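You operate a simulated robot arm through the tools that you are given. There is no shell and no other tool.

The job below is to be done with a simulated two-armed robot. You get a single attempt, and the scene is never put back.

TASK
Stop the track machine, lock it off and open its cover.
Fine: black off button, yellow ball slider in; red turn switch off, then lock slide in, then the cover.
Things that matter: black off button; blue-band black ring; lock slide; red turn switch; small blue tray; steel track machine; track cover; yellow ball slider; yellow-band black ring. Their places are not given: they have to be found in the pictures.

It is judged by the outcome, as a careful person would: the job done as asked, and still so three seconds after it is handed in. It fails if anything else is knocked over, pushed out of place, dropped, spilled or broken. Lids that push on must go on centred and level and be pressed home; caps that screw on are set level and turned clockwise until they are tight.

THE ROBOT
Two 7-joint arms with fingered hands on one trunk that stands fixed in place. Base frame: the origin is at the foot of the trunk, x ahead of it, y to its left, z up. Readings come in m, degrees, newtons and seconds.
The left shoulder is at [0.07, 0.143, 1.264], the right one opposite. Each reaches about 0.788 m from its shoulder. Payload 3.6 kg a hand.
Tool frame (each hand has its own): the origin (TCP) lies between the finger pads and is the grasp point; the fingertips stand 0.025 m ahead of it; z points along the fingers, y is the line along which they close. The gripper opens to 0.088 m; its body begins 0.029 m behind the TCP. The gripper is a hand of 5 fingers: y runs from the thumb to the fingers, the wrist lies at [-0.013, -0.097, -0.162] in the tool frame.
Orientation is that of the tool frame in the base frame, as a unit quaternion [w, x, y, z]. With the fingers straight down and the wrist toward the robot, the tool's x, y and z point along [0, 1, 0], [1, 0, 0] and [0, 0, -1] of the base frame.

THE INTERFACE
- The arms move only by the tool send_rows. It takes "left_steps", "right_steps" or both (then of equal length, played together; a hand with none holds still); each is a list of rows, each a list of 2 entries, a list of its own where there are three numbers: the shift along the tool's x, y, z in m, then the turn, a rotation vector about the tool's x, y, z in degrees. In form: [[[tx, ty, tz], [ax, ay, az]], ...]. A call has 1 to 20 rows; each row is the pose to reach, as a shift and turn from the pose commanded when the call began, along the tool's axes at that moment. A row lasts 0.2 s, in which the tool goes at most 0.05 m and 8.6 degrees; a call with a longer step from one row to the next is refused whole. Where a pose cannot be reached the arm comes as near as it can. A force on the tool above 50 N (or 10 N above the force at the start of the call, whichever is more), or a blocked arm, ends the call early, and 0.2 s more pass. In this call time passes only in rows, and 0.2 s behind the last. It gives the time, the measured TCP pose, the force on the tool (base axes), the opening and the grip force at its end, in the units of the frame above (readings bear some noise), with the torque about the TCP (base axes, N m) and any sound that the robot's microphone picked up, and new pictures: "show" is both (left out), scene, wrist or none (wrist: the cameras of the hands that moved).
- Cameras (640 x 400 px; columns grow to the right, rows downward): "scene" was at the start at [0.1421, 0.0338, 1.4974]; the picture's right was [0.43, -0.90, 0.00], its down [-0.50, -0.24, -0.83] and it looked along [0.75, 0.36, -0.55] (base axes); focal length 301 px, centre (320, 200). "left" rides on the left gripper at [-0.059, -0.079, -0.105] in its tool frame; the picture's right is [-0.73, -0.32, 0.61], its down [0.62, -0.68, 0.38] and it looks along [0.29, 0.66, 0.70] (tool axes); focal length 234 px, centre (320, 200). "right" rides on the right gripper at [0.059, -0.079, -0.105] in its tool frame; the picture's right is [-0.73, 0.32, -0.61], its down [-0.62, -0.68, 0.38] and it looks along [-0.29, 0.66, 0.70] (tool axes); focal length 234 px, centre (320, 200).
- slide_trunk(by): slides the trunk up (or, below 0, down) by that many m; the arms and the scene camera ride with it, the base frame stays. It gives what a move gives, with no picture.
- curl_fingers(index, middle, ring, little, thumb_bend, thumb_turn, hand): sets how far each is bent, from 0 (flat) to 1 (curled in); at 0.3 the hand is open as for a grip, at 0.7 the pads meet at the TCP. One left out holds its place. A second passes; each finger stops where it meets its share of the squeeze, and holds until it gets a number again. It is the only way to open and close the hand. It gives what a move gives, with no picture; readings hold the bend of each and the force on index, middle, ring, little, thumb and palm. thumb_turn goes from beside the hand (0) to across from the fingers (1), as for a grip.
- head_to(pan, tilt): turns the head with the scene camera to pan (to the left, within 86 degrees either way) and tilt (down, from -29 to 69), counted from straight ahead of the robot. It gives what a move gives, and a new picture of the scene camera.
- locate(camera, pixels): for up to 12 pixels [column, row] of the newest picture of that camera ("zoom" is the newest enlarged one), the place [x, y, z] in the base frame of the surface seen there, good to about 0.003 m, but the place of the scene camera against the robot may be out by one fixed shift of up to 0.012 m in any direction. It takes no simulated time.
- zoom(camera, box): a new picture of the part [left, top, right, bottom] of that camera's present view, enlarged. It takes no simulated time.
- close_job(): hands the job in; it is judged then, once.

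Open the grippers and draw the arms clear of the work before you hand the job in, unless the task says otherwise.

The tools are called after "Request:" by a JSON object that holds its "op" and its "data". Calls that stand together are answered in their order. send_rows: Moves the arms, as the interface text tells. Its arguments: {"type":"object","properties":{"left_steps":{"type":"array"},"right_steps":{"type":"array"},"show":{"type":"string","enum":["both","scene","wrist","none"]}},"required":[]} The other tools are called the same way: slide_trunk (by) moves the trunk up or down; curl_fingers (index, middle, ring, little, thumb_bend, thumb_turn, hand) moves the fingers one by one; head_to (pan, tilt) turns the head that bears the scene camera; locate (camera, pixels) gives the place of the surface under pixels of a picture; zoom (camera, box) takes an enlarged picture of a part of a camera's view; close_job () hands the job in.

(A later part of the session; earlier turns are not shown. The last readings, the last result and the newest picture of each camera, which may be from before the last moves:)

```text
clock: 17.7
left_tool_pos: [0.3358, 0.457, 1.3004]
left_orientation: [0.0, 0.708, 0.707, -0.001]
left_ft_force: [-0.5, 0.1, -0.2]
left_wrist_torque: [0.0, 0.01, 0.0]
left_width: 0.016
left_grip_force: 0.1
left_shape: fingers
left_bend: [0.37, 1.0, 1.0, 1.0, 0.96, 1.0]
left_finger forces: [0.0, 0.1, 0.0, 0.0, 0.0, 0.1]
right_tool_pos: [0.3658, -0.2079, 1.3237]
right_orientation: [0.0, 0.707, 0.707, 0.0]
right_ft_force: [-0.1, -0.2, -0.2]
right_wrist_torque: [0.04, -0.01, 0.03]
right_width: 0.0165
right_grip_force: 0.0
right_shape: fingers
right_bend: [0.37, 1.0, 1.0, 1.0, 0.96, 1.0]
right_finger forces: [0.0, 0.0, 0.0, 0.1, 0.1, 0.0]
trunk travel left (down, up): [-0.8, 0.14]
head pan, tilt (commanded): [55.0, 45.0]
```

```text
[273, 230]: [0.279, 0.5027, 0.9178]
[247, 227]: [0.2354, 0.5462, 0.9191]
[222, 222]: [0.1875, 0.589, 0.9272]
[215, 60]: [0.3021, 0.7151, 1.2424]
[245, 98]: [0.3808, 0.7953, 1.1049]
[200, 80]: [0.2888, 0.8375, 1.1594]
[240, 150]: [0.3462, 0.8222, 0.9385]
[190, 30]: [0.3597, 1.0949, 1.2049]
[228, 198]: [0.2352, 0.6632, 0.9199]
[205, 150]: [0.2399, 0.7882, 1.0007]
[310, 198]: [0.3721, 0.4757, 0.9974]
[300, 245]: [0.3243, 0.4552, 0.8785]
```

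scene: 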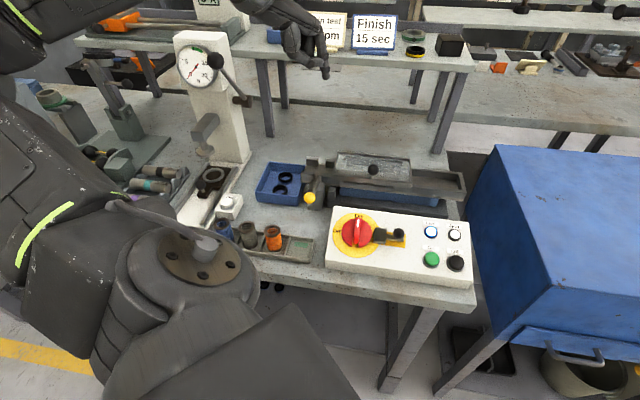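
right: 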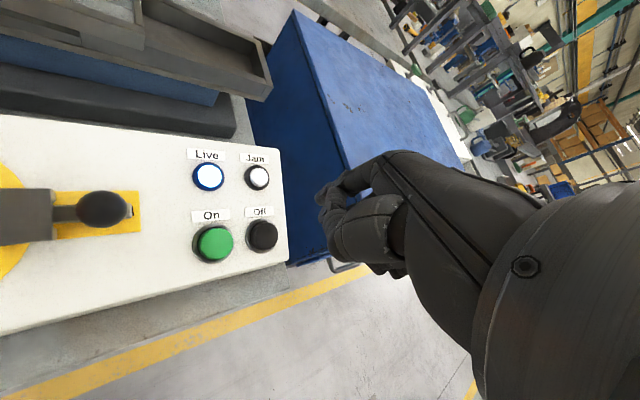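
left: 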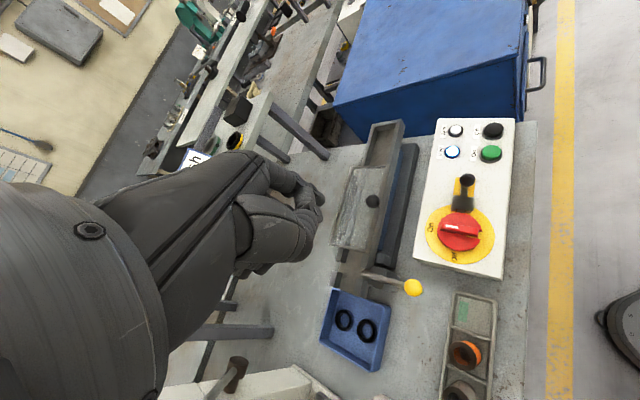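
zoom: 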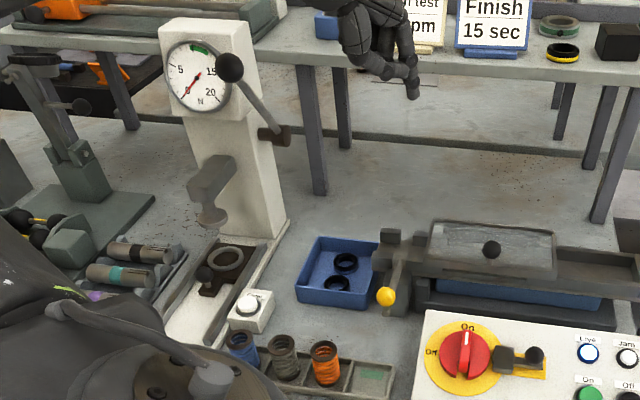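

Springs' tops are near z 0.92 and the gauge press lever is beyond y 0.7, so there's room. I turn the left hand 45° counter-clockwise (tool z −45°) in place so the index's back faces along the slider direction.

Request:
{"op": "send_rows", "data": {"left_steps": [[[0, 0, 0], [0, 0, -7.5]], [[0, 0, 0], [0, 0, -15]], [[0, 0, 0], [0, 0, -22.5]], [[0, 0, 0], [0, 0, -30]], [[0, 0, 0], [0, 0, -37.5]], [[0, 0, 0], [0, 0, -45]]], "show": "both"}}

```text
clock: 19.1
left_tool_pos: [0.3378, 0.4577, 1.299]
left_orientation: [0.0, 0.383, 0.924, 0.0]
left_ft_force: [-0.4, -0.2, 0.2]
left_wrist_torque: [0.01, 0.01, 0.0]
left_width: 0.0162
left_grip_force: 0.0
left_shape: fingers
left_bend: [0.37, 1.0, 1.0, 1.0, 0.96, 1.0]
left_finger forces: [0.0, 0.0, 0.0, 0.1, 0.0, 0.0]
right_tool_pos: [0.3665, -0.2089, 1.3227]
right_orientation: [0.0, 0.707, 0.707, 0.001]
right_ft_force: [-0.8, 0.3, 0.1]
right_wrist_torque: [0.03, 0.03, -0.01]
right_width: 0.0165
right_grip_force: 0.0
right_shape: fingers
right_bend: [0.37, 1.0, 1.0, 1.0, 0.96, 1.0]
right_finger forces: [0.0, 0.1, 0.0, 0.0, 0.1, 0.0]
trunk travel left (down, up): [-0.8, 0.14]
head pan, tilt (commanded): [55.0, 45.0]
```

scene: 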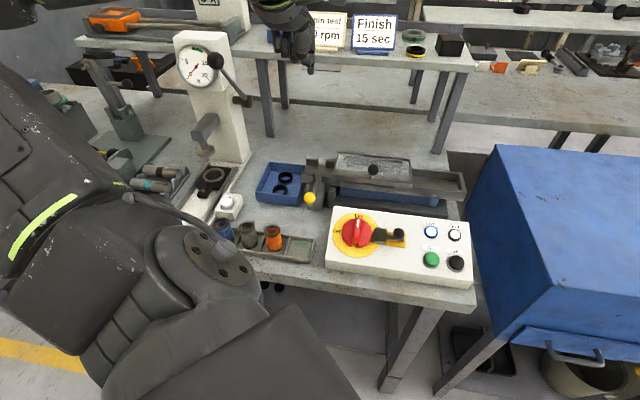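
left: 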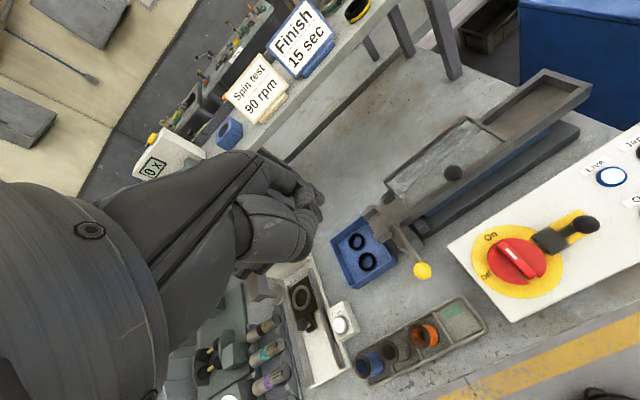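

Orientation is right (tool y along (0.7,0.7)). I zoom the left wrist view at the yellow ball (423,270) and machine to get exact places.

Request:
{"op": "zoom", "data": {"camera": "left", "box": [330, 90, 530, 290]}}

```text
2.00 times, centred on (430, 190) of left
```

zoom: 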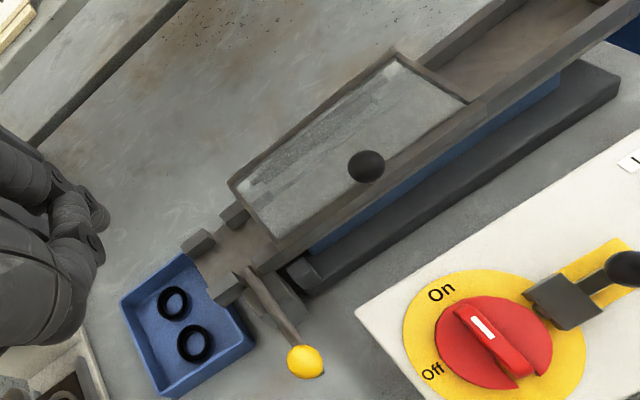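

Request:
{"op": "locate", "data": {"camera": "zoom", "pixels": [[305, 361], [270, 305], [248, 272], [228, 288], [198, 242], [304, 274], [232, 216], [290, 335], [367, 166], [215, 262], [255, 250], [300, 300]]}}

Request:
{"op": "locate", "data": {"camera": "zoom", "pixels": [[280, 240], [470, 100], [400, 62], [230, 185], [483, 330], [510, 365], [440, 330], [550, 340], [565, 300], [612, 268], [600, 300], [350, 200]]}}

```text
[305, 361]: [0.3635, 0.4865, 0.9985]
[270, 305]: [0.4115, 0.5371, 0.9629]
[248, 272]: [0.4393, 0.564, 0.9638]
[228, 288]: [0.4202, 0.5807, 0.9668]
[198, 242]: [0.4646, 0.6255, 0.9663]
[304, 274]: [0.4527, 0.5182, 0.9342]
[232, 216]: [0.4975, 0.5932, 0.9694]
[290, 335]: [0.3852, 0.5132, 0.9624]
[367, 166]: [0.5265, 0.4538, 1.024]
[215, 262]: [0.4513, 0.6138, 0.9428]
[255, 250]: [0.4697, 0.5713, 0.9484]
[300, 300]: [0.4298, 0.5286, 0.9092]
```

```text
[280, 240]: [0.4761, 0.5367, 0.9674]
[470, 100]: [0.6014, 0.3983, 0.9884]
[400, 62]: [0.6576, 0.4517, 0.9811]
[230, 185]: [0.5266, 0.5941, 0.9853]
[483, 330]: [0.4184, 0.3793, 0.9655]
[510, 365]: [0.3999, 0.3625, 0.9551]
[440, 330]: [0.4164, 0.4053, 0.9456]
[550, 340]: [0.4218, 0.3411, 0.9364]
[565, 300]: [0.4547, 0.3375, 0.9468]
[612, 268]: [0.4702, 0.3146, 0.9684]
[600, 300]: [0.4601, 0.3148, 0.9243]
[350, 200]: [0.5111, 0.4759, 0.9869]
```

Ball centre ≈ (0.365, 0.491, 0.985); rod runs exactly along (0.7,0.7) with top at z 0.963. I bring the index tip behind the ball: back 0.055 m along tool y first while descending half way.

Request:
{"op": "send_rows", "data": {"left_steps": [[[0.003, -0.018, 0.03], [0, 0, 0]], [[0.006, -0.036, 0.06], [0, 0, 0]], [[0.01, -0.054, 0.09], [0, 0, 0]], [[0.01, -0.054, 0.13], [0, 0, 0]], [[0.01, -0.054, 0.17], [0, 0, 0]], [[0.01, -0.054, 0.2], [0, 0, 0]]], "show": "both"}}

```text
clock: 20.5
left_tool_pos: [0.31, 0.4495, 1.1005]
left_orientation: [0.0, 0.382, 0.924, -0.002]
left_ft_force: [0.3, 0.4, 0.6]
left_wrist_torque: [-0.02, 0.01, 0.04]
left_width: 0.0162
left_grip_force: 0.1
left_shape: fingers
left_bend: [0.37, 1.0, 1.0, 1.0, 0.96, 1.0]
left_finger forces: [0.0, 0.1, 0.0, 0.0, 0.0, 0.0]
left hand out of reach, approached as far as the arm can: row 3, 4, 5, 6
right_tool_pos: [0.3647, -0.2084, 1.3241]
right_orientation: [0.0, 0.708, 0.707, 0.0]
right_ft_force: [-0.4, -0.3, 0.4]
right_wrist_torque: [-0.01, -0.03, 0.0]
right_width: 0.0162
right_grip_force: 0.1
right_shape: fingers
right_bend: [0.37, 1.0, 1.0, 1.0, 0.96, 1.0]
right_finger forces: [0.0, 0.0, 0.0, 0.0, 0.0, 0.0]
trunk travel left (down, up): [-0.8, 0.14]
head pan, tilt (commanded): [55.0, 45.0]
```

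scene: 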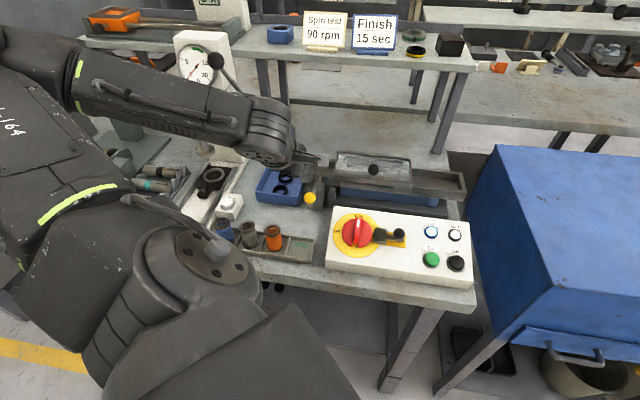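
left: 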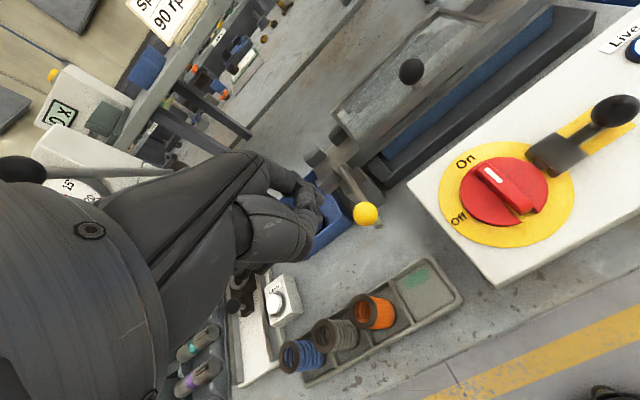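

The arm is too folded to go further back (about 29 mm short). Raising the trunk will open the elbow. First I check where the forearm is relative to the press lever.

Request:
{"op": "locate", "data": {"camera": "scene", "pixels": [[215, 62], [240, 98], [230, 110], [180, 100], [120, 90], [70, 70], [265, 130], [190, 250], [280, 150]]}}

Request:
{"op": "zoom", "data": {"camera": "scene", "box": [0, 0, 340, 260]}}

```text
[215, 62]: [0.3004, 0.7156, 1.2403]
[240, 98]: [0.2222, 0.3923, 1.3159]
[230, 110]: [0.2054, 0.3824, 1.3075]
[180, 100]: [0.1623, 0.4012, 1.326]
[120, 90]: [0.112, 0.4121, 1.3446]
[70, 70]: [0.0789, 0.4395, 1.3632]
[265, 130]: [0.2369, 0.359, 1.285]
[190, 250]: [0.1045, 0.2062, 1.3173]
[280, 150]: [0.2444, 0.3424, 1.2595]
```

```text
1.54 times, centred on (170, 130) of scene
```

zoom: 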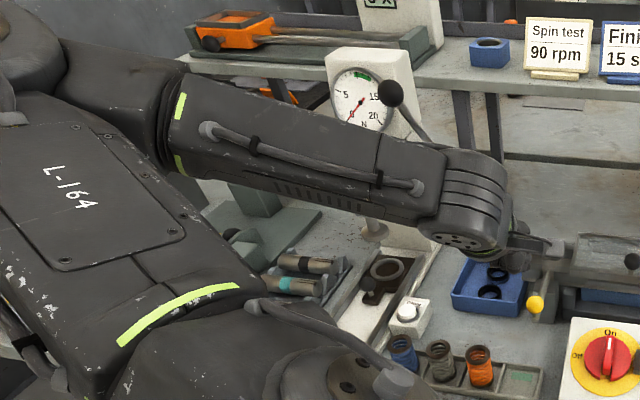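

The forearm is far (0.3 m) from the press lever. I raise the trunk by 0.12 m to unfold the arm for the low, close reach.

Request:
{"op": "slide_trunk", "data": {"by": 0.12}}

```text
clock: 22.0
left_tool_pos: [0.3092, 0.4492, 1.2215]
left_orientation: [-0.001, 0.383, 0.924, -0.002]
left_ft_force: [0.5, 0.7, -0.7]
left_wrist_torque: [-0.03, -0.02, -0.03]
left_width: 0.0165
left_grip_force: 0.1
left_shape: fingers
left_bend: [0.37, 1.0, 1.0, 1.0, 0.96, 1.0]
left_finger forces: [0.1, 0.0, 0.1, 0.0, 0.1, 0.1]
right_tool_pos: [0.3643, -0.2076, 1.4445]
right_orientation: [0.0, 0.707, 0.707, -0.001]
right_ft_force: [-0.6, -0.7, 0.1]
right_wrist_torque: [0.03, 0.03, 0.03]
right_width: 0.0162
right_grip_force: 0.0
right_shape: fingers
right_bend: [0.37, 1.0, 1.0, 1.0, 0.96, 1.0]
right_finger forces: [0.1, 0.0, 0.0, 0.1, 0.0, 0.1]
trunk travel left (down, up): [-0.92, 0.02]
head pan, tilt (commanded): [55.0, 45.0]
```

Now I descend 0.12 m while drawing back, and see the measured pose.

Request:
{"op": "send_rows", "data": {"left_steps": [[[0, 0, 0.04], [0, 0, 0]], [[0, 0, 0.08], [0, 0, 0]], [[0, 0, 0.12], [0, 0, 0]]], "show": "wrist"}}

```text
clock: 22.8
left_tool_pos: [0.3085, 0.4514, 1.0993]
left_orientation: [-0.001, 0.382, 0.924, -0.001]
left_ft_force: [-0.2, 0.3, 0.5]
left_wrist_torque: [-0.01, 0.02, 0.0]
left_width: 0.0164
left_grip_force: 0.1
left_shape: fingers
left_bend: [0.37, 1.0, 1.0, 1.0, 0.96, 1.0]
left_finger forces: [0.1, 0.0, 0.0, 0.0, 0.0, 0.0]
right_tool_pos: [0.3655, -0.208, 1.4433]
right_orientation: [0.0, 0.706, 0.708, 0.0]
right_ft_force: [-0.1, -0.3, -0.2]
right_wrist_torque: [0.01, 0.0, 0.02]
right_width: 0.0161
right_grip_force: 0.0
right_shape: fingers
right_bend: [0.37, 1.0, 1.0, 1.0, 0.96, 1.0]
right_finger forces: [0.0, 0.1, 0.0, 0.0, 0.0, 0.0]
trunk travel left (down, up): [-0.92, 0.02]
head pan, tilt (commanded): [55.0, 45.0]
```

left: 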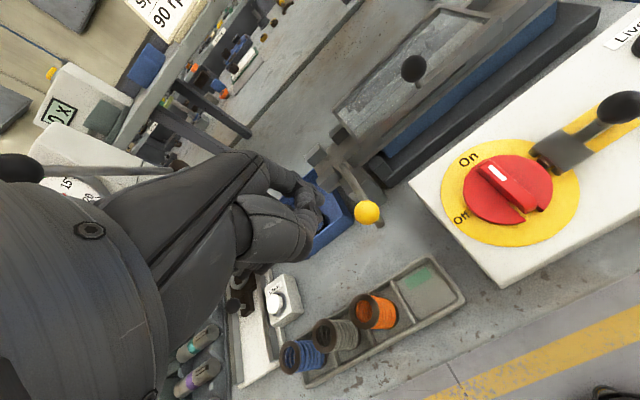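

Now in reach. I draw back 0.03 m along tool y and 6 mm sideways at this height (tip still at z ≈ 1.07).

Request:
{"op": "send_rows", "data": {"left_steps": [[[-0.003, -0.015, 0], [0, 0, 0]], [[-0.006, -0.03, 0], [0, 0, 0]]], "show": "wrist"}}

Request:
{"op": "zoom", "data": {"camera": "left", "box": [260, 130, 420, 270]}}

```text
clock: 23.4
left_tool_pos: [0.293, 0.4247, 1.1018]
left_orientation: [0.0, 0.383, 0.924, -0.001]
left_ft_force: [0.3, 0.1, 0.3]
left_wrist_torque: [-0.02, 0.0, -0.01]
left_width: 0.0162
left_grip_force: 0.2
left_shape: fingers
left_bend: [0.37, 1.0, 1.0, 1.0, 0.96, 1.0]
left_finger forces: [0.1, 0.0, 0.1, 0.1, 0.0, 0.0]
right_tool_pos: [0.3652, -0.2085, 1.4447]
right_orientation: [0.0, 0.708, 0.706, 0.0]
right_ft_force: [0.5, -1.8, -0.4]
right_wrist_torque: [-0.03, -0.04, 0.0]
right_width: 0.0163
right_grip_force: 0.1
right_shape: fingers
right_bend: [0.37, 1.0, 1.0, 1.0, 0.96, 1.0]
right_finger forces: [0.1, 0.0, 0.1, 0.1, 0.0, 0.0]
trunk travel left (down, up): [-0.92, 0.02]
head pan, tilt (commanded): [55.0, 45.0]
```

left: 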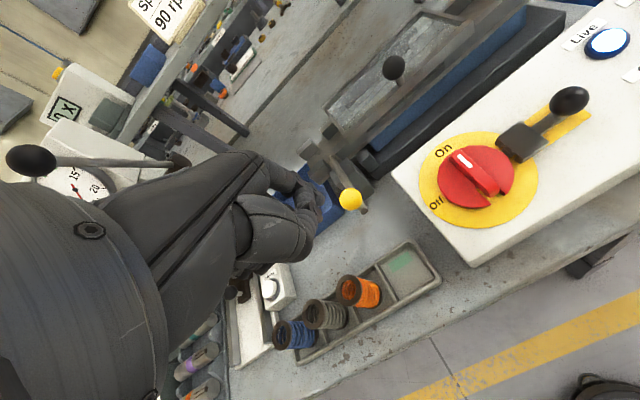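

```text
2.86 times, centred on (340, 200) of left
```

zoom: 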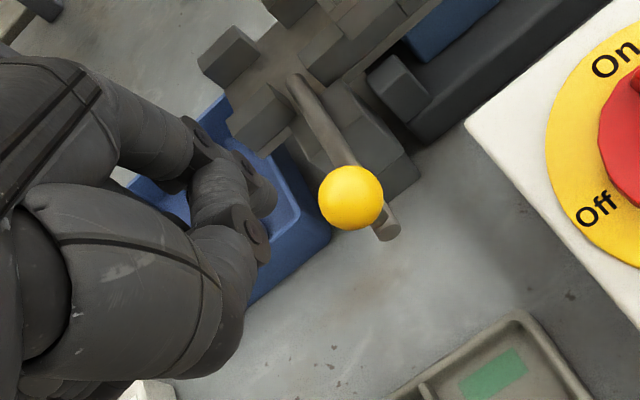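

Request:
{"op": "locate", "data": {"camera": "zoom", "pixels": [[352, 197], [275, 195], [265, 210], [250, 175], [265, 245], [235, 48], [263, 118], [340, 70], [388, 220], [305, 90], [395, 90]]}}

```text
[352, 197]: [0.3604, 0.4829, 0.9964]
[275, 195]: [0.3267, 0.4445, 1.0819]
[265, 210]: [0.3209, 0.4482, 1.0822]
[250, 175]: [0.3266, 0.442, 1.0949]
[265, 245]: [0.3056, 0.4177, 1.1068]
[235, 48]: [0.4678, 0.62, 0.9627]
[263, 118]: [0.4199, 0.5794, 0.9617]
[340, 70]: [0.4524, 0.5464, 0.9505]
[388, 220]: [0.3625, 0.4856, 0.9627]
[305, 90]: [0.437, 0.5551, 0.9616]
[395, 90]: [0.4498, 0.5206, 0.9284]
```

Tip is aligned with the rod (p ≈ 0.089) and ~0.035 m behind the ball. I descend 0.10 m to put the tip beside the ball's centre height.

Request:
{"op": "send_rows", "data": {"left_steps": [[[0, 0, 0.04], [0, 0, 0]], [[0, 0, 0.08], [0, 0, 0]], [[0, 0, 0.102], [0, 0, 0]]], "show": "both"}}

Request:
{"op": "zoom", "data": {"camera": "left", "box": [260, 130, 420, 270]}}

Request:
{"op": "zoom", "data": {"camera": "scene", "box": [180, 100, 400, 260]}}

```text
clock: 24.2
left_tool_pos: [0.2923, 0.4231, 0.997]
left_orientation: [0.0, 0.382, 0.924, -0.001]
left_ft_force: [-0.7, 0.4, -0.5]
left_wrist_torque: [0.02, 0.02, 0.02]
left_width: 0.0162
left_grip_force: 0.0
left_shape: fingers
left_bend: [0.37, 1.0, 1.0, 1.0, 0.96, 1.0]
left_finger forces: [0.0, 0.0, 0.0, 0.1, 0.0, 0.0]
right_tool_pos: [0.364, -0.2078, 1.4435]
right_orientation: [0.001, 0.707, 0.707, 0.0]
right_ft_force: [0.4, -0.3, -0.5]
right_wrist_torque: [0.01, 0.0, 0.01]
right_width: 0.0163
right_grip_force: 0.0
right_shape: fingers
right_bend: [0.37, 1.0, 1.0, 1.0, 0.96, 1.0]
right_finger forces: [0.1, 0.0, 0.0, 0.1, 0.0, 0.0]
trunk travel left (down, up): [-0.92, 0.02]
head pan, tilt (commanded): [55.0, 45.0]
```

scene: 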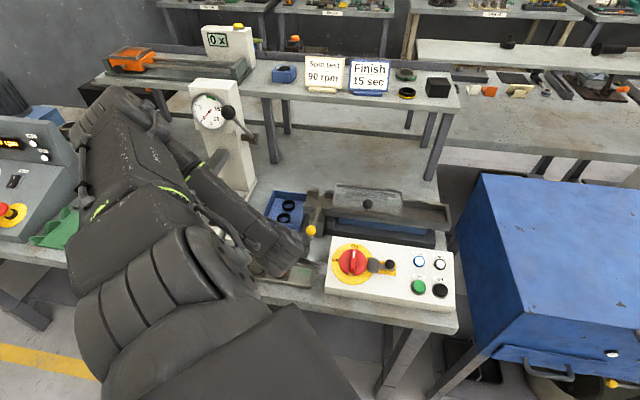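
left: 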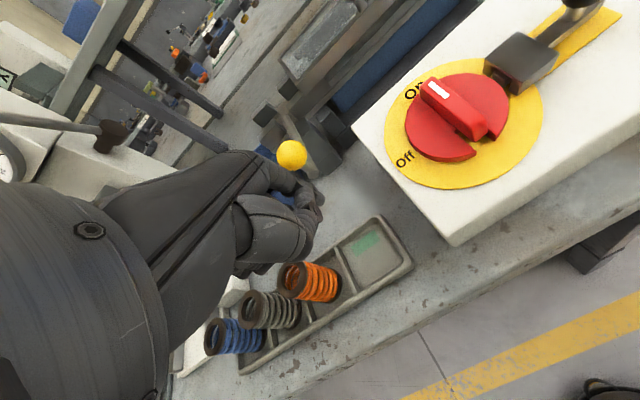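

```text
2.86 times, centred on (340, 200) of left
```

zoom: 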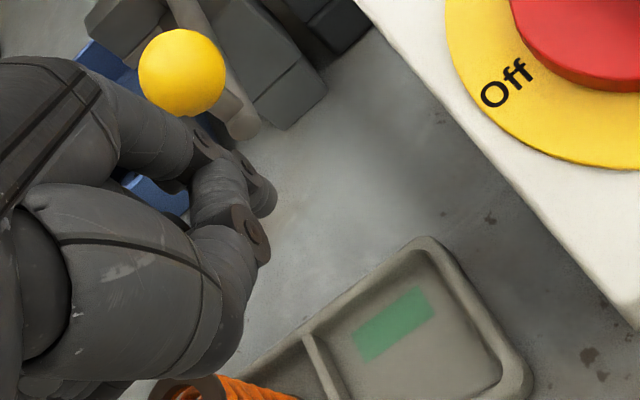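

```text
2.50 times, centred on (290, 180) of scene
```

zoom: 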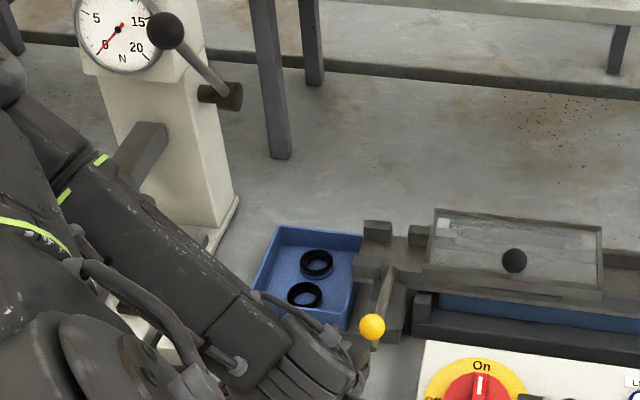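

Request:
{"op": "locate", "data": {"camera": "zoom", "pixels": [[181, 72], [272, 195], [262, 205], [255, 175], [240, 125]]}}

Request:
{"op": "locate", "data": {"camera": "scene", "pixels": [[312, 231], [228, 111], [180, 175], [220, 210], [290, 255], [150, 110], [170, 130]]}}

```text
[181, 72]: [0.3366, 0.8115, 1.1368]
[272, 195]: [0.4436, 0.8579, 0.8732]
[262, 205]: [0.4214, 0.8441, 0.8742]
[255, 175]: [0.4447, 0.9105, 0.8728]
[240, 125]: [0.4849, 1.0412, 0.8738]
```

```text
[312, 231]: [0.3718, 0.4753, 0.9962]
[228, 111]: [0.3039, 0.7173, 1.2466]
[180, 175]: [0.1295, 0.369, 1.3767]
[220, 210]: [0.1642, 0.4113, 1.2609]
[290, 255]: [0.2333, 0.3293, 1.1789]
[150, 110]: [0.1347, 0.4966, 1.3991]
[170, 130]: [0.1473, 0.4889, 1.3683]
```

The hand is clear of the lever. Now I push along tool +y: about 0.035 m to contact and then 0.025 m of slide, watching the force.

Request:
{"op": "send_rows", "data": {"left_steps": [[[0, 0.015, 0], [0, 0, 0]], [[0, 0.027, 0], [0, 0, 0]], [[0, 0.035, 0], [0, 0, 0]], [[0, 0.042, 0], [0, 0, 0]], [[0, 0.05, 0], [0, 0, 0]], [[0, 0.058, 0], [0, 0, 0]]], "show": "both"}}

Request:
{"op": "zoom", "data": {"camera": "scene", "box": [220, 160, 380, 270]}}

Request:
{"op": "zoom", "data": {"camera": "left", "box": [220, 100, 420, 270]}}

```text
clock: 25.6
left_tool_pos: [0.333, 0.4645, 0.9993]
left_orientation: [0.0, 0.382, 0.924, 0.0]
left_ft_force: [-0.2, -0.4, -0.8]
left_wrist_torque: [0.0, 0.03, 0.0]
left_width: 0.0161
left_grip_force: 0.4
left_shape: fingers
left_bend: [0.37, 1.0, 1.0, 1.0, 0.96, 1.0]
left_finger forces: [0.4, 0.0, 0.0, 0.0, 0.0, 0.0]
right_tool_pos: [0.3642, -0.2071, 1.4449]
right_orientation: [0.0, 0.707, 0.707, 0.0]
right_ft_force: [0.2, 0.4, 0.1]
right_wrist_torque: [-0.02, -0.03, -0.02]
right_width: 0.0162
right_grip_force: 0.0
right_shape: fingers
right_bend: [0.37, 1.0, 1.0, 1.0, 0.96, 1.0]
right_finger forces: [0.0, 0.0, 0.0, 0.0, 0.0, 0.0]
trunk travel left (down, up): [-0.92, 0.02]
head pan, tilt (commanded): [55.0, 45.0]
```

scene: 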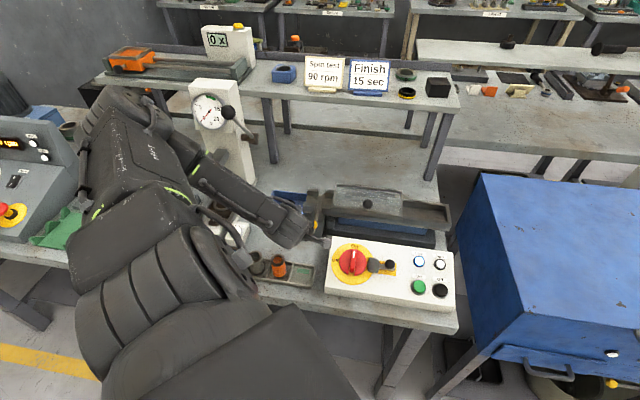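
left: 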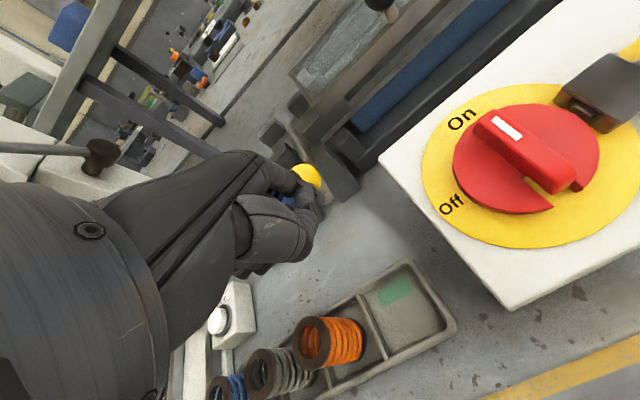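

```text
3.64 times, centred on (300, 215) of scene
```

zoom: 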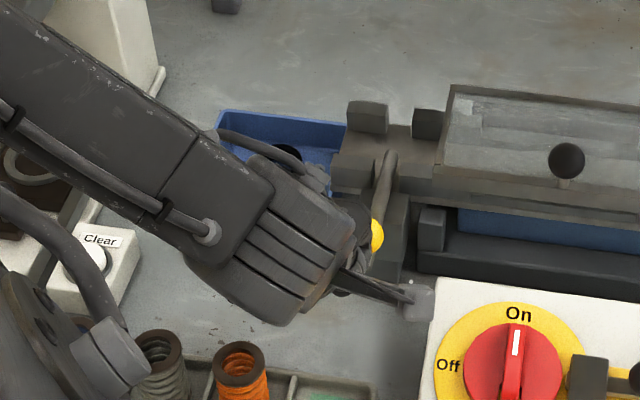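

```text
2.35 times, centred on (320, 185) of left
```

zoom: 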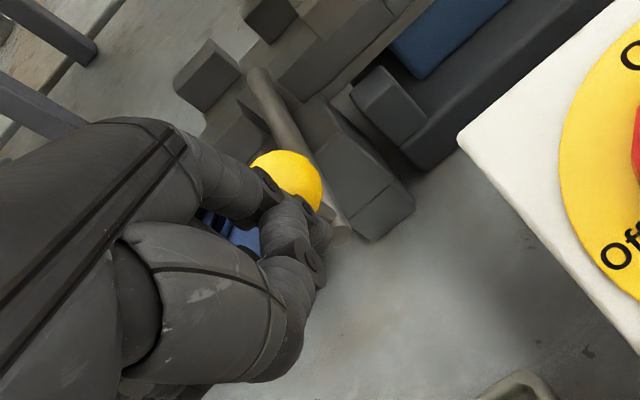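

The ball is moving with the fingertip behind it at low force. I continue pushing in small steps until it stops.

Request:
{"op": "send_rows", "data": {"left_steps": [[[0, 0.007, 0], [0, 0, 0]], [[0, 0.014, 0], [0, 0, 0]], [[0, 0.02, 0], [0, 0, 0]], [[0, 0.026, 0], [0, 0, 0]]], "show": "wrist"}}

Request:
{"op": "zoom", "data": {"camera": "left", "box": [220, 100, 420, 270]}}

```text
clock: 26.6
left_tool_pos: [0.3507, 0.4824, 0.9994]
left_orientation: [0.0, 0.382, 0.924, -0.001]
left_ft_force: [-0.3, -0.3, -0.2]
left_wrist_torque: [-0.02, 0.03, 0.06]
left_width: 0.0164
left_grip_force: 0.7
left_shape: fingers
left_bend: [0.37, 1.0, 1.0, 1.0, 0.96, 1.0]
left_finger forces: [0.5, 0.1, 0.0, 0.1, 0.0, 0.0]
right_tool_pos: [0.3646, -0.208, 1.4425]
right_orientation: [0.0, 0.707, 0.707, 0.001]
right_ft_force: [0.3, -0.3, -0.4]
right_wrist_torque: [0.03, -0.01, -0.03]
right_width: 0.0161
right_grip_force: 0.1
right_shape: fingers
right_bend: [0.37, 1.0, 1.0, 1.0, 0.96, 1.0]
right_finger forces: [0.0, 0.0, 0.1, 0.0, 0.1, 0.0]
trunk travel left (down, up): [-0.92, 0.02]
head pan, tilt (commanded): [55.0, 45.0]
```

left: 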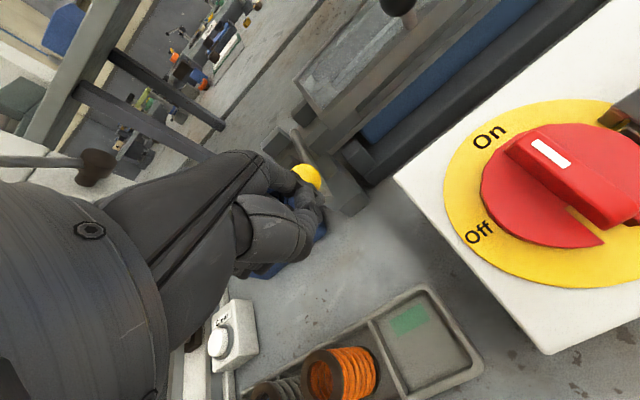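

```text
2.35 times, centred on (320, 185) of left
```

zoom: 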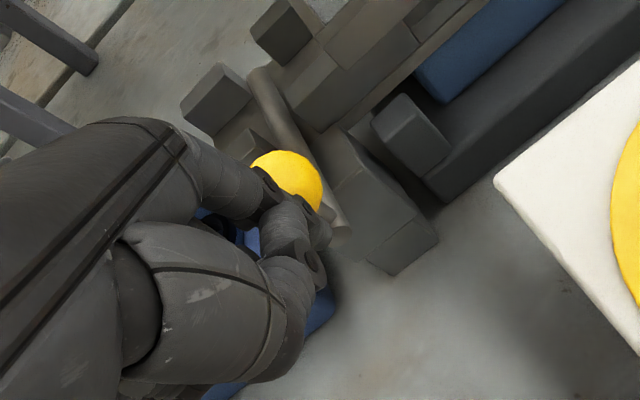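

The rod's end now reaches between the rear blocks; force still low (0.5 N), so it hasn't reached its stop. I push on in 4 mm steps.

Request:
{"op": "send_rows", "data": {"left_steps": [[[0, 0.004, 0], [0, 0, 0]], [[0, 0.008, 0], [0, 0, 0]], [[0, 0.012, 0], [0, 0, 0]], [[0, 0.016, 0], [0, 0, 0]]], "show": "wrist"}}

Request:
{"op": "zoom", "data": {"camera": "left", "box": [220, 100, 420, 270]}}

```text
clock: 27.6
left_tool_pos: [0.3628, 0.494, 0.9982]
left_orientation: [0.0, 0.383, 0.924, -0.001]
left_ft_force: [0.1, 0.0, -0.3]
left_wrist_torque: [0.01, 0.0, 0.04]
left_width: 0.0164
left_grip_force: 0.1
left_shape: fingers
left_bend: [0.37, 1.0, 1.0, 1.0, 0.96, 1.0]
left_finger forces: [0.0, 0.0, 0.0, 0.0, 0.1, 0.0]
right_tool_pos: [0.3637, -0.2078, 1.4431]
right_orientation: [0.0, 0.707, 0.707, 0.0]
right_ft_force: [-0.2, 0.9, 0.4]
right_wrist_torque: [-0.03, 0.01, 0.01]
right_width: 0.0164
right_grip_force: 0.0
right_shape: fingers
right_bend: [0.37, 1.0, 1.0, 1.0, 0.96, 1.0]
right_finger forces: [0.0, 0.1, 0.1, 0.1, 0.1, 0.0]
trunk travel left (down, up): [-0.92, 0.02]
head pan, tilt (commanded): [55.0, 45.0]
```

left: 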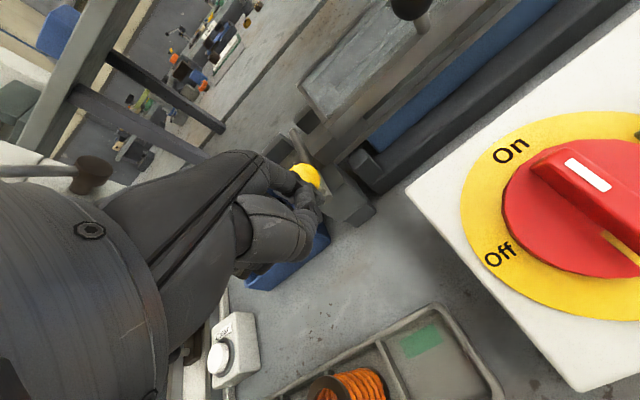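

```text
2.35 times, centred on (320, 185) of left
```

zoom: 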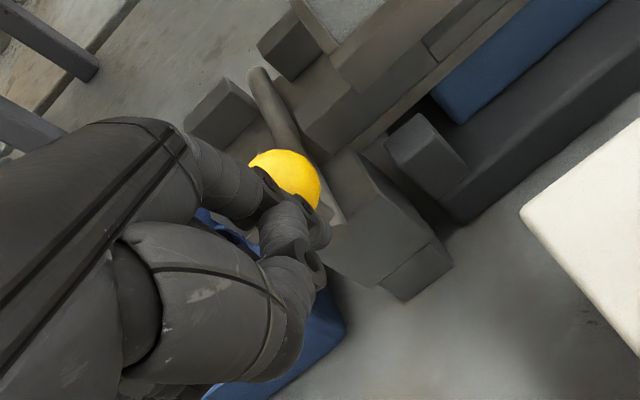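

Still moving freely with no stop reached. I keep pushing in 4 mm steps up to 0.02 m more.

Request:
{"op": "send_rows", "data": {"left_steps": [[[0, 0.004, 0], [0, 0, 0]], [[0, 0.008, 0], [0, 0, 0]], [[0, 0.012, 0], [0, 0, 0]], [[0, 0.016, 0], [0, 0, 0]]], "show": "both"}}

Request:
{"op": "zoom", "data": {"camera": "left", "box": [220, 100, 420, 270]}}

Request:
{"op": "zoom", "data": {"camera": "scene", "box": [220, 160, 380, 270]}}

```text
clock: 28.6
left_tool_pos: [0.3716, 0.5017, 1.0009]
left_orientation: [0.0, 0.383, 0.924, -0.001]
left_ft_force: [-14.4, -15.2, -0.7]
left_wrist_torque: [-0.22, 0.25, -0.13]
left_width: 0.0122
left_grip_force: 7.0
left_shape: fingers
left_bend: [0.47, 1.0, 1.0, 1.0, 0.96, 1.0]
left_finger forces: [13.8, 0.0, 0.0, 0.0, 0.1, 0.1]
right_tool_pos: [0.3607, -0.2131, 1.4439]
right_orientation: [-0.001, 0.707, 0.708, 0.002]
right_ft_force: [0.4, 0.2, -0.5]
right_wrist_torque: [-0.01, 0.03, 0.0]
right_width: 0.0162
right_grip_force: 0.1
right_shape: fingers
right_bend: [0.37, 1.0, 1.0, 1.0, 0.96, 1.0]
right_finger forces: [0.1, 0.0, 0.0, 0.0, 0.0, 0.0]
trunk travel left (down, up): [-0.92, 0.02]
head pan, tilt (commanded): [55.0, 45.0]
```

scene: 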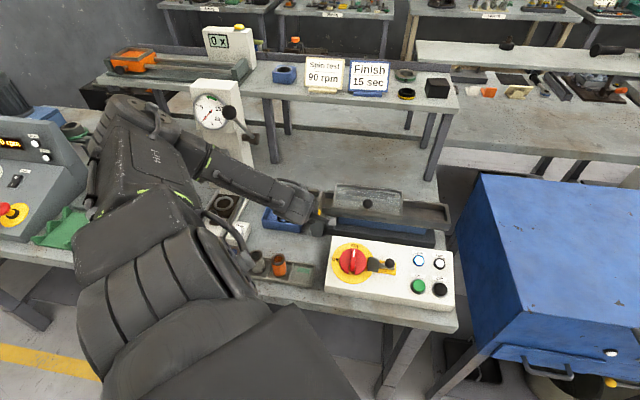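
left: 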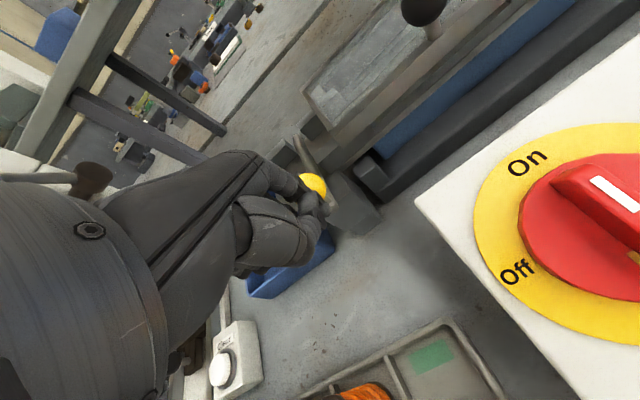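

```text
2.35 times, centred on (320, 185) of left
```

zoom: 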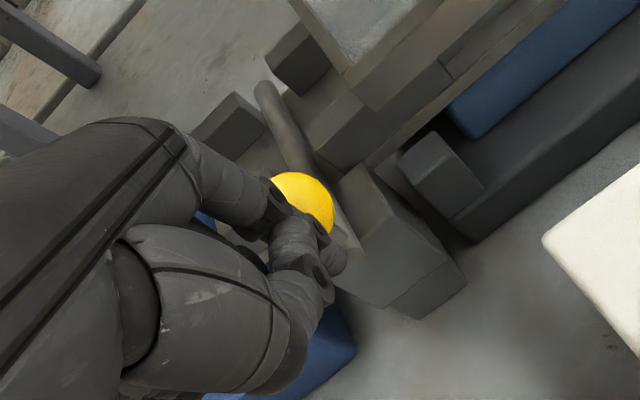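

```text
3.64 times, centred on (300, 215) of scene
```

zoom: 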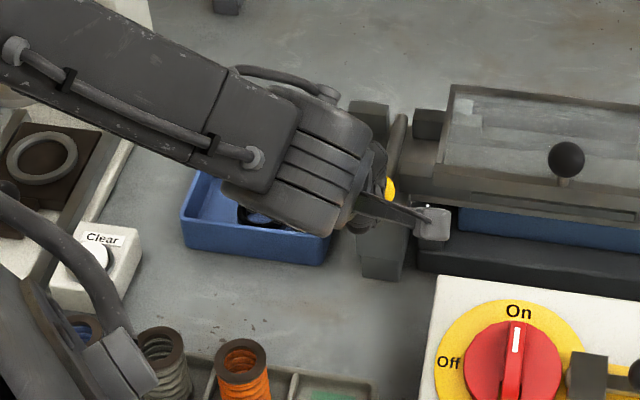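

The slider hit its stop (about 21 N, index pushed back to 0.47). I back off along −y and then lift clear.

Request:
{"op": "send_rows", "data": {"left_steps": [[[0, -0.02, 0], [0, 0, 0]], [[0, -0.045, 0], [0, 0, 0]], [[0, -0.06, 0], [0, 0, 0]], [[0, -0.06, -0.04], [0, 0, 0]], [[0, -0.06, -0.08], [0, 0, 0]], [[0, -0.06, -0.12], [0, 0, 0]], [[0, -0.06, -0.16], [0, 0, 0]], [[0, -0.06, -0.2], [0, 0, 0]]], "show": "both"}}

Request:
{"op": "zoom", "data": {"camera": "scene", "box": [220, 160, 380, 270]}}

Request:
{"op": "zoom", "data": {"camera": "left", "box": [260, 100, 520, 300]}}

```text
clock: 30.4
left_tool_pos: [0.3334, 0.4615, 1.1988]
left_orientation: [0.0, 0.382, 0.924, -0.001]
left_ft_force: [0.3, -0.1, 0.6]
left_wrist_torque: [0.02, 0.01, 0.02]
left_width: 0.0165
left_grip_force: 0.0
left_shape: fingers
left_bend: [0.37, 1.0, 1.0, 1.0, 0.96, 1.0]
left_finger forces: [0.0, 0.1, 0.1, 0.0, 0.0, 0.0]
right_tool_pos: [0.3642, -0.2095, 1.4446]
right_orientation: [0.001, 0.707, 0.707, 0.0]
right_ft_force: [-0.2, -0.2, 0.4]
right_wrist_torque: [-0.03, 0.01, 0.01]
right_width: 0.0164
right_grip_force: 0.1
right_shape: fingers
right_bend: [0.37, 1.0, 1.0, 1.0, 0.96, 1.0]
right_finger forces: [0.0, 0.1, 0.1, 0.1, 0.1, 0.1]
trunk travel left (down, up): [-0.92, 0.02]
head pan, tilt (commanded): [55.0, 45.0]
```

scene: 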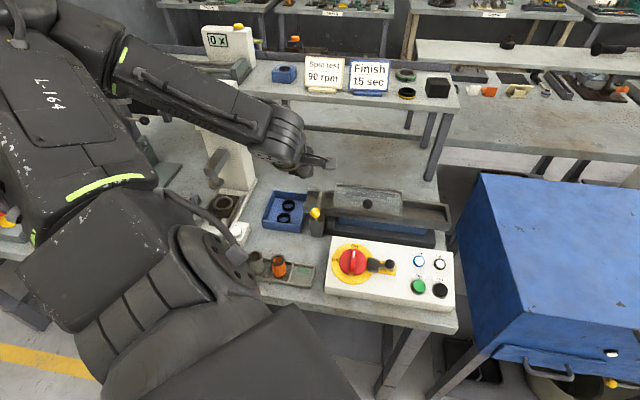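
left: 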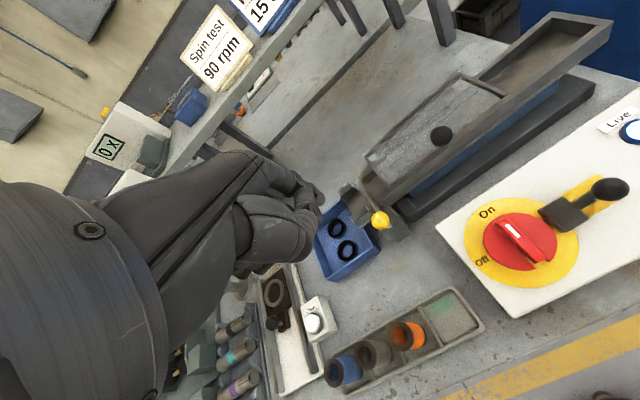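

```text
3.64 times, centred on (300, 215) of scene
```

zoom: 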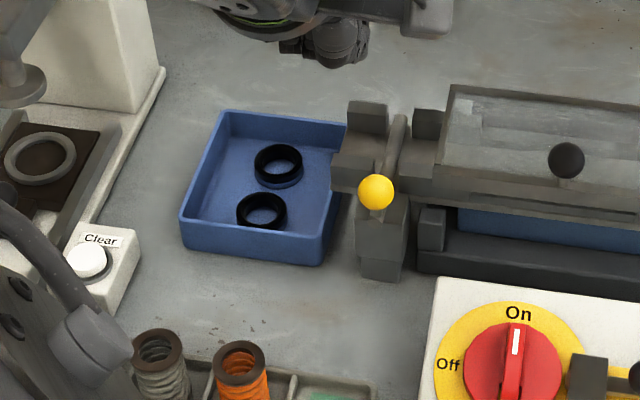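

```text
2.00 times, centred on (390, 200) of left
```

zoom: 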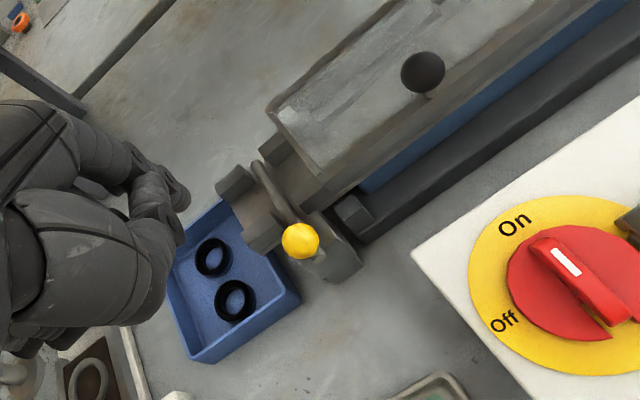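

Slider is in: the rod crosses the track and the tray with rings is undisturbed. Next the red switch; I zoom the left wrist view around (520,240) to measure it.

Request:
{"op": "zoom", "data": {"camera": "left", "box": [440, 160, 640, 300]}}

```text
2.86 times, centred on (540, 230) of left
```

zoom: 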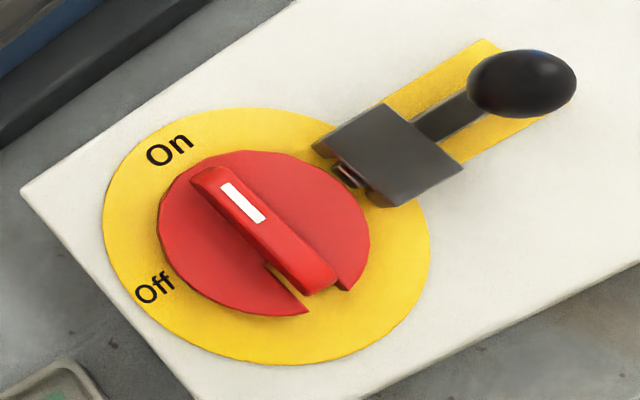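

Request:
{"op": "locate", "data": {"camera": "zoom", "pixels": [[212, 184], [258, 228], [308, 270], [185, 240], [350, 240], [265, 165], [240, 290], [390, 150], [345, 178], [521, 82], [455, 115], [345, 155]]}}

Request:
{"op": "locate", "data": {"camera": "zoom", "pixels": [[122, 235], [415, 235], [225, 125], [320, 350], [310, 150], [490, 60], [440, 170], [540, 120]]}}

```text
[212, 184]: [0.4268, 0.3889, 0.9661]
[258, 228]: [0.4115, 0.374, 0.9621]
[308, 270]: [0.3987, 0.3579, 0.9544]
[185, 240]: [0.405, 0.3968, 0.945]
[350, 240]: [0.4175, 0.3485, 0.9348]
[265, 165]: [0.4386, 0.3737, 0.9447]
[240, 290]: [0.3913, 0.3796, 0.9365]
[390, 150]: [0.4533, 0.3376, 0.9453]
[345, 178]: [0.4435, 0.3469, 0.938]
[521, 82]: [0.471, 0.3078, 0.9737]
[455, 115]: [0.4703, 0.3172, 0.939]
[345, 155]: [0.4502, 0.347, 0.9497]
```

```text
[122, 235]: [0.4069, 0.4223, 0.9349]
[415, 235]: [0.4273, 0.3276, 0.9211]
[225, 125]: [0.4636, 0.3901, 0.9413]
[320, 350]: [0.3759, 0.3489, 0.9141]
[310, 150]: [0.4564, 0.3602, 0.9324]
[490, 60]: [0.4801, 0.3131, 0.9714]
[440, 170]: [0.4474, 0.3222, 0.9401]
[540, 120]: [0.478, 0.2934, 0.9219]
```

Switch axis passes about (0.410, 0.3705) at the bar top (z 0.960), the panel leaning 17° toward the robot. I reshape the left hand: index, middle and thumb half open to pinch the bar, ring and little curled away, then rotate +90° about tool z while moving over the switch.

Request:
{"op": "curl_fingers", "data": {"hand": "left", "index": 0.48, "middle": 0.48, "ring": 1.0, "little": 1.0, "thumb_bend": 0.48, "thumb_turn": 0.98}}

Request:
{"op": "send_rows", "data": {"left_steps": [[[-0.011, -0.004, 0], [0, 0, 8.2]], [[-0.022, -0.008, 0], [0, 0, 16.4]], [[-0.032, -0.012, 0], [0, 0, 24.6]], [[-0.043, -0.016, 0], [0, 0, 32.8]], [[-0.054, -0.02, 0], [0, 0, 41]], [[-0.064, -0.025, 0], [0, 0, 49.2]], [[-0.075, -0.029, 0], [0, 0, 57.4]], [[-0.086, -0.033, 0], [0, 0, 65.6]], [[-0.097, -0.037, 0], [0, 0, 73.8]], [[-0.107, -0.041, 0], [0, 0, 82]], [[-0.118, -0.045, 0], [0, 0, 90]]], "show": "both"}}

```text
clock: 31.4
left_tool_pos: [0.334, 0.4623, 1.1965]
left_orientation: [0.0, 0.382, 0.924, -0.001]
left_ft_force: [-1.0, -0.9, -0.9]
left_wrist_torque: [0.02, 0.0, 0.0]
left_width: 0.0459
left_grip_force: 0.0
left_shape: fingers
left_bend: [0.48, 0.48, 1.0, 1.0, 0.48, 0.98]
left_finger forces: [0.1, 0.0, 0.1, 0.0, 0.0, 0.0]
right_tool_pos: [0.3655, -0.2077, 1.4429]
right_orientation: [0.0, 0.707, 0.707, 0.0]
right_ft_force: [-0.6, -0.5, 0.3]
right_wrist_torque: [0.01, 0.03, -0.03]
right_width: 0.0162
right_grip_force: 0.0
right_shape: fingers
right_bend: [0.37, 1.0, 1.0, 1.0, 0.96, 1.0]
right_finger forces: [0.0, 0.0, 0.0, 0.1, 0.0, 0.0]
trunk travel left (down, up): [-0.92, 0.02]
head pan, tilt (commanded): [55.0, 45.0]
```

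```text
clock: 33.8
left_tool_pos: [0.3825, 0.3466, 1.2007]
left_orientation: [-0.001, 0.924, 0.382, -0.002]
left_ft_force: [0.2, 0.1, -0.3]
left_wrist_torque: [0.0, 0.03, 0.01]
left_width: 0.046
left_grip_force: 0.1
left_shape: fingers
left_bend: [0.48, 0.48, 1.0, 1.0, 0.48, 0.98]
left_finger forces: [0.0, 0.0, 0.0, 0.1, 0.1, 0.0]
right_tool_pos: [0.3662, -0.2095, 1.444]
right_orientation: [-0.002, 0.707, 0.707, 0.0]
right_ft_force: [0.1, -0.9, -0.1]
right_wrist_torque: [-0.01, -0.03, -0.03]
right_width: 0.0165
right_grip_force: 0.1
right_shape: fingers
right_bend: [0.37, 1.0, 1.0, 1.0, 0.96, 1.0]
right_finger forces: [0.0, 0.0, 0.1, 0.0, 0.0, 0.1]
trunk travel left (down, up): [-0.92, 0.02]
head pan, tilt (commanded): [55.0, 45.0]
```

scene: 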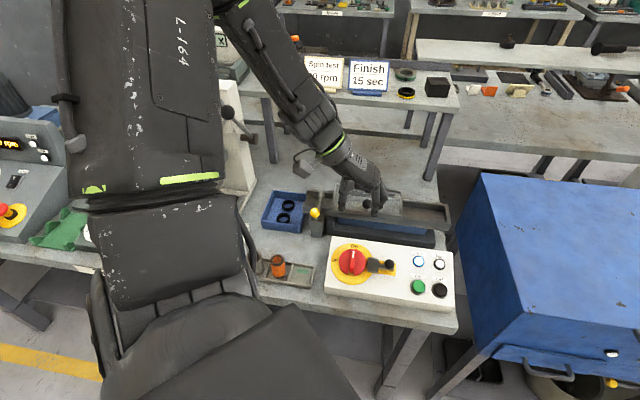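
left: 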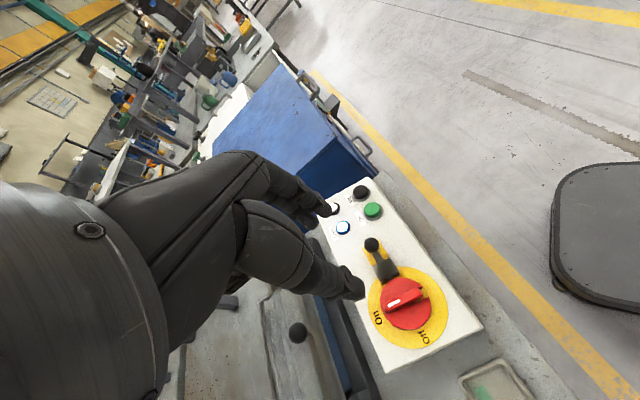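

The hand is over the panel with its closing line across the bar. I tilt 17° about tool y to match the panel and descend to about 0.11 m above the switch along its axis.

Request:
{"op": "send_rows", "data": {"left_steps": [[[0, 0, 0.035], [0, 6, 0]], [[0, 0, 0.07], [0, 12, 0]], [[0, 0, 0.1], [0, 17, 0]], [[0.001, 0.002, 0.126], [0, 17, 0]]], "show": "both"}}

Request:
{"op": "zoom", "data": {"camera": "left", "box": [250, 140, 510, 340]}}

```text
clock: 34.8
left_tool_pos: [0.3878, 0.3481, 1.0739]
left_orientation: [-0.057, 0.914, 0.378, 0.136]
left_ft_force: [-0.5, 0.6, 0.2]
left_wrist_torque: [-0.01, -0.01, -0.04]
left_width: 0.046
left_grip_force: 0.1
left_shape: fingers
left_bend: [0.48, 0.48, 1.0, 1.0, 0.48, 0.98]
left_finger forces: [0.1, 0.0, 0.0, 0.1, 0.0, 0.0]
right_tool_pos: [0.3659, -0.207, 1.4429]
right_orientation: [0.0, 0.707, 0.707, 0.0]
right_ft_force: [0.3, -0.2, 0.4]
right_wrist_torque: [0.02, 0.0, 0.0]
right_width: 0.0163
right_grip_force: 0.1
right_shape: fingers
right_bend: [0.37, 1.0, 1.0, 1.0, 0.96, 1.0]
right_finger forces: [0.1, 0.1, 0.0, 0.0, 0.1, 0.1]
trunk travel left (down, up): [-0.92, 0.02]
head pan, tilt (commanded): [55.0, 45.0]
```

scene: 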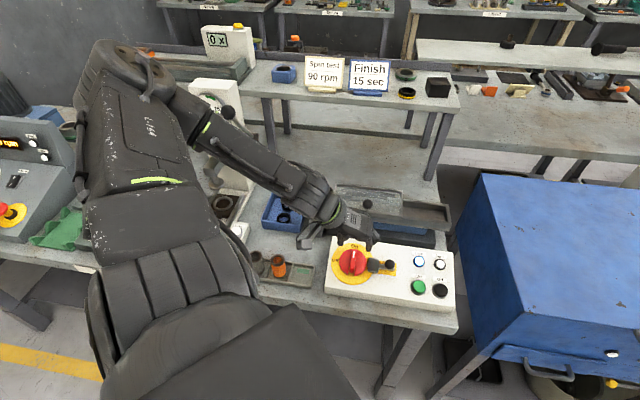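
left: 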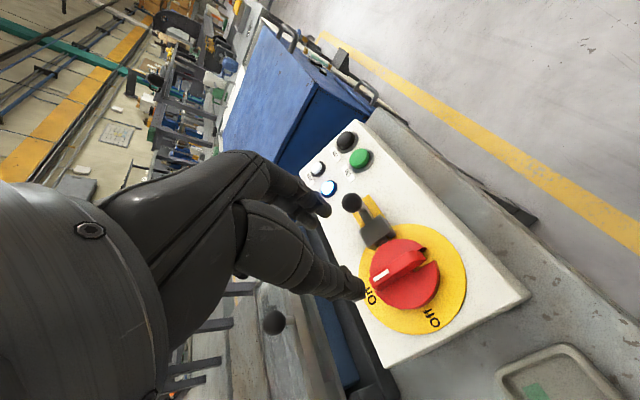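

```text
2.00 times, centred on (380, 240) of left
```

zoom: 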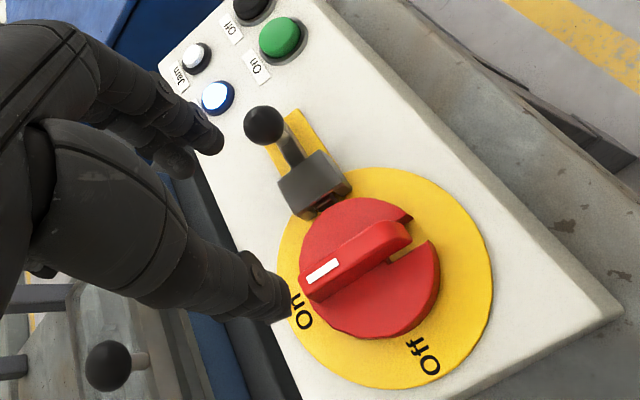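

Request:
{"op": "locate", "data": {"camera": "zoom", "pixels": [[322, 270], [355, 258], [395, 232], [278, 305], [260, 300], [212, 135], [200, 150], [183, 165], [320, 182], [263, 127], [290, 305], [215, 148]]}}

```text
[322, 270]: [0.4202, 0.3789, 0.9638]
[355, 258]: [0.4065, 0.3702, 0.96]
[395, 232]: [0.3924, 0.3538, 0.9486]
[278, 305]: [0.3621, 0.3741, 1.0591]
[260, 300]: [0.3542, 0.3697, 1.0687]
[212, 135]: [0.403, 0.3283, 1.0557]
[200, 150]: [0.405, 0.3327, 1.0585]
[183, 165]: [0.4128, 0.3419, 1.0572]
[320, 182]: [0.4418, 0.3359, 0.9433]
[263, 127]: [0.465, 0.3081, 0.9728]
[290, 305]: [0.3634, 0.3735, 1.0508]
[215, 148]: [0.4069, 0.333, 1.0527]
```

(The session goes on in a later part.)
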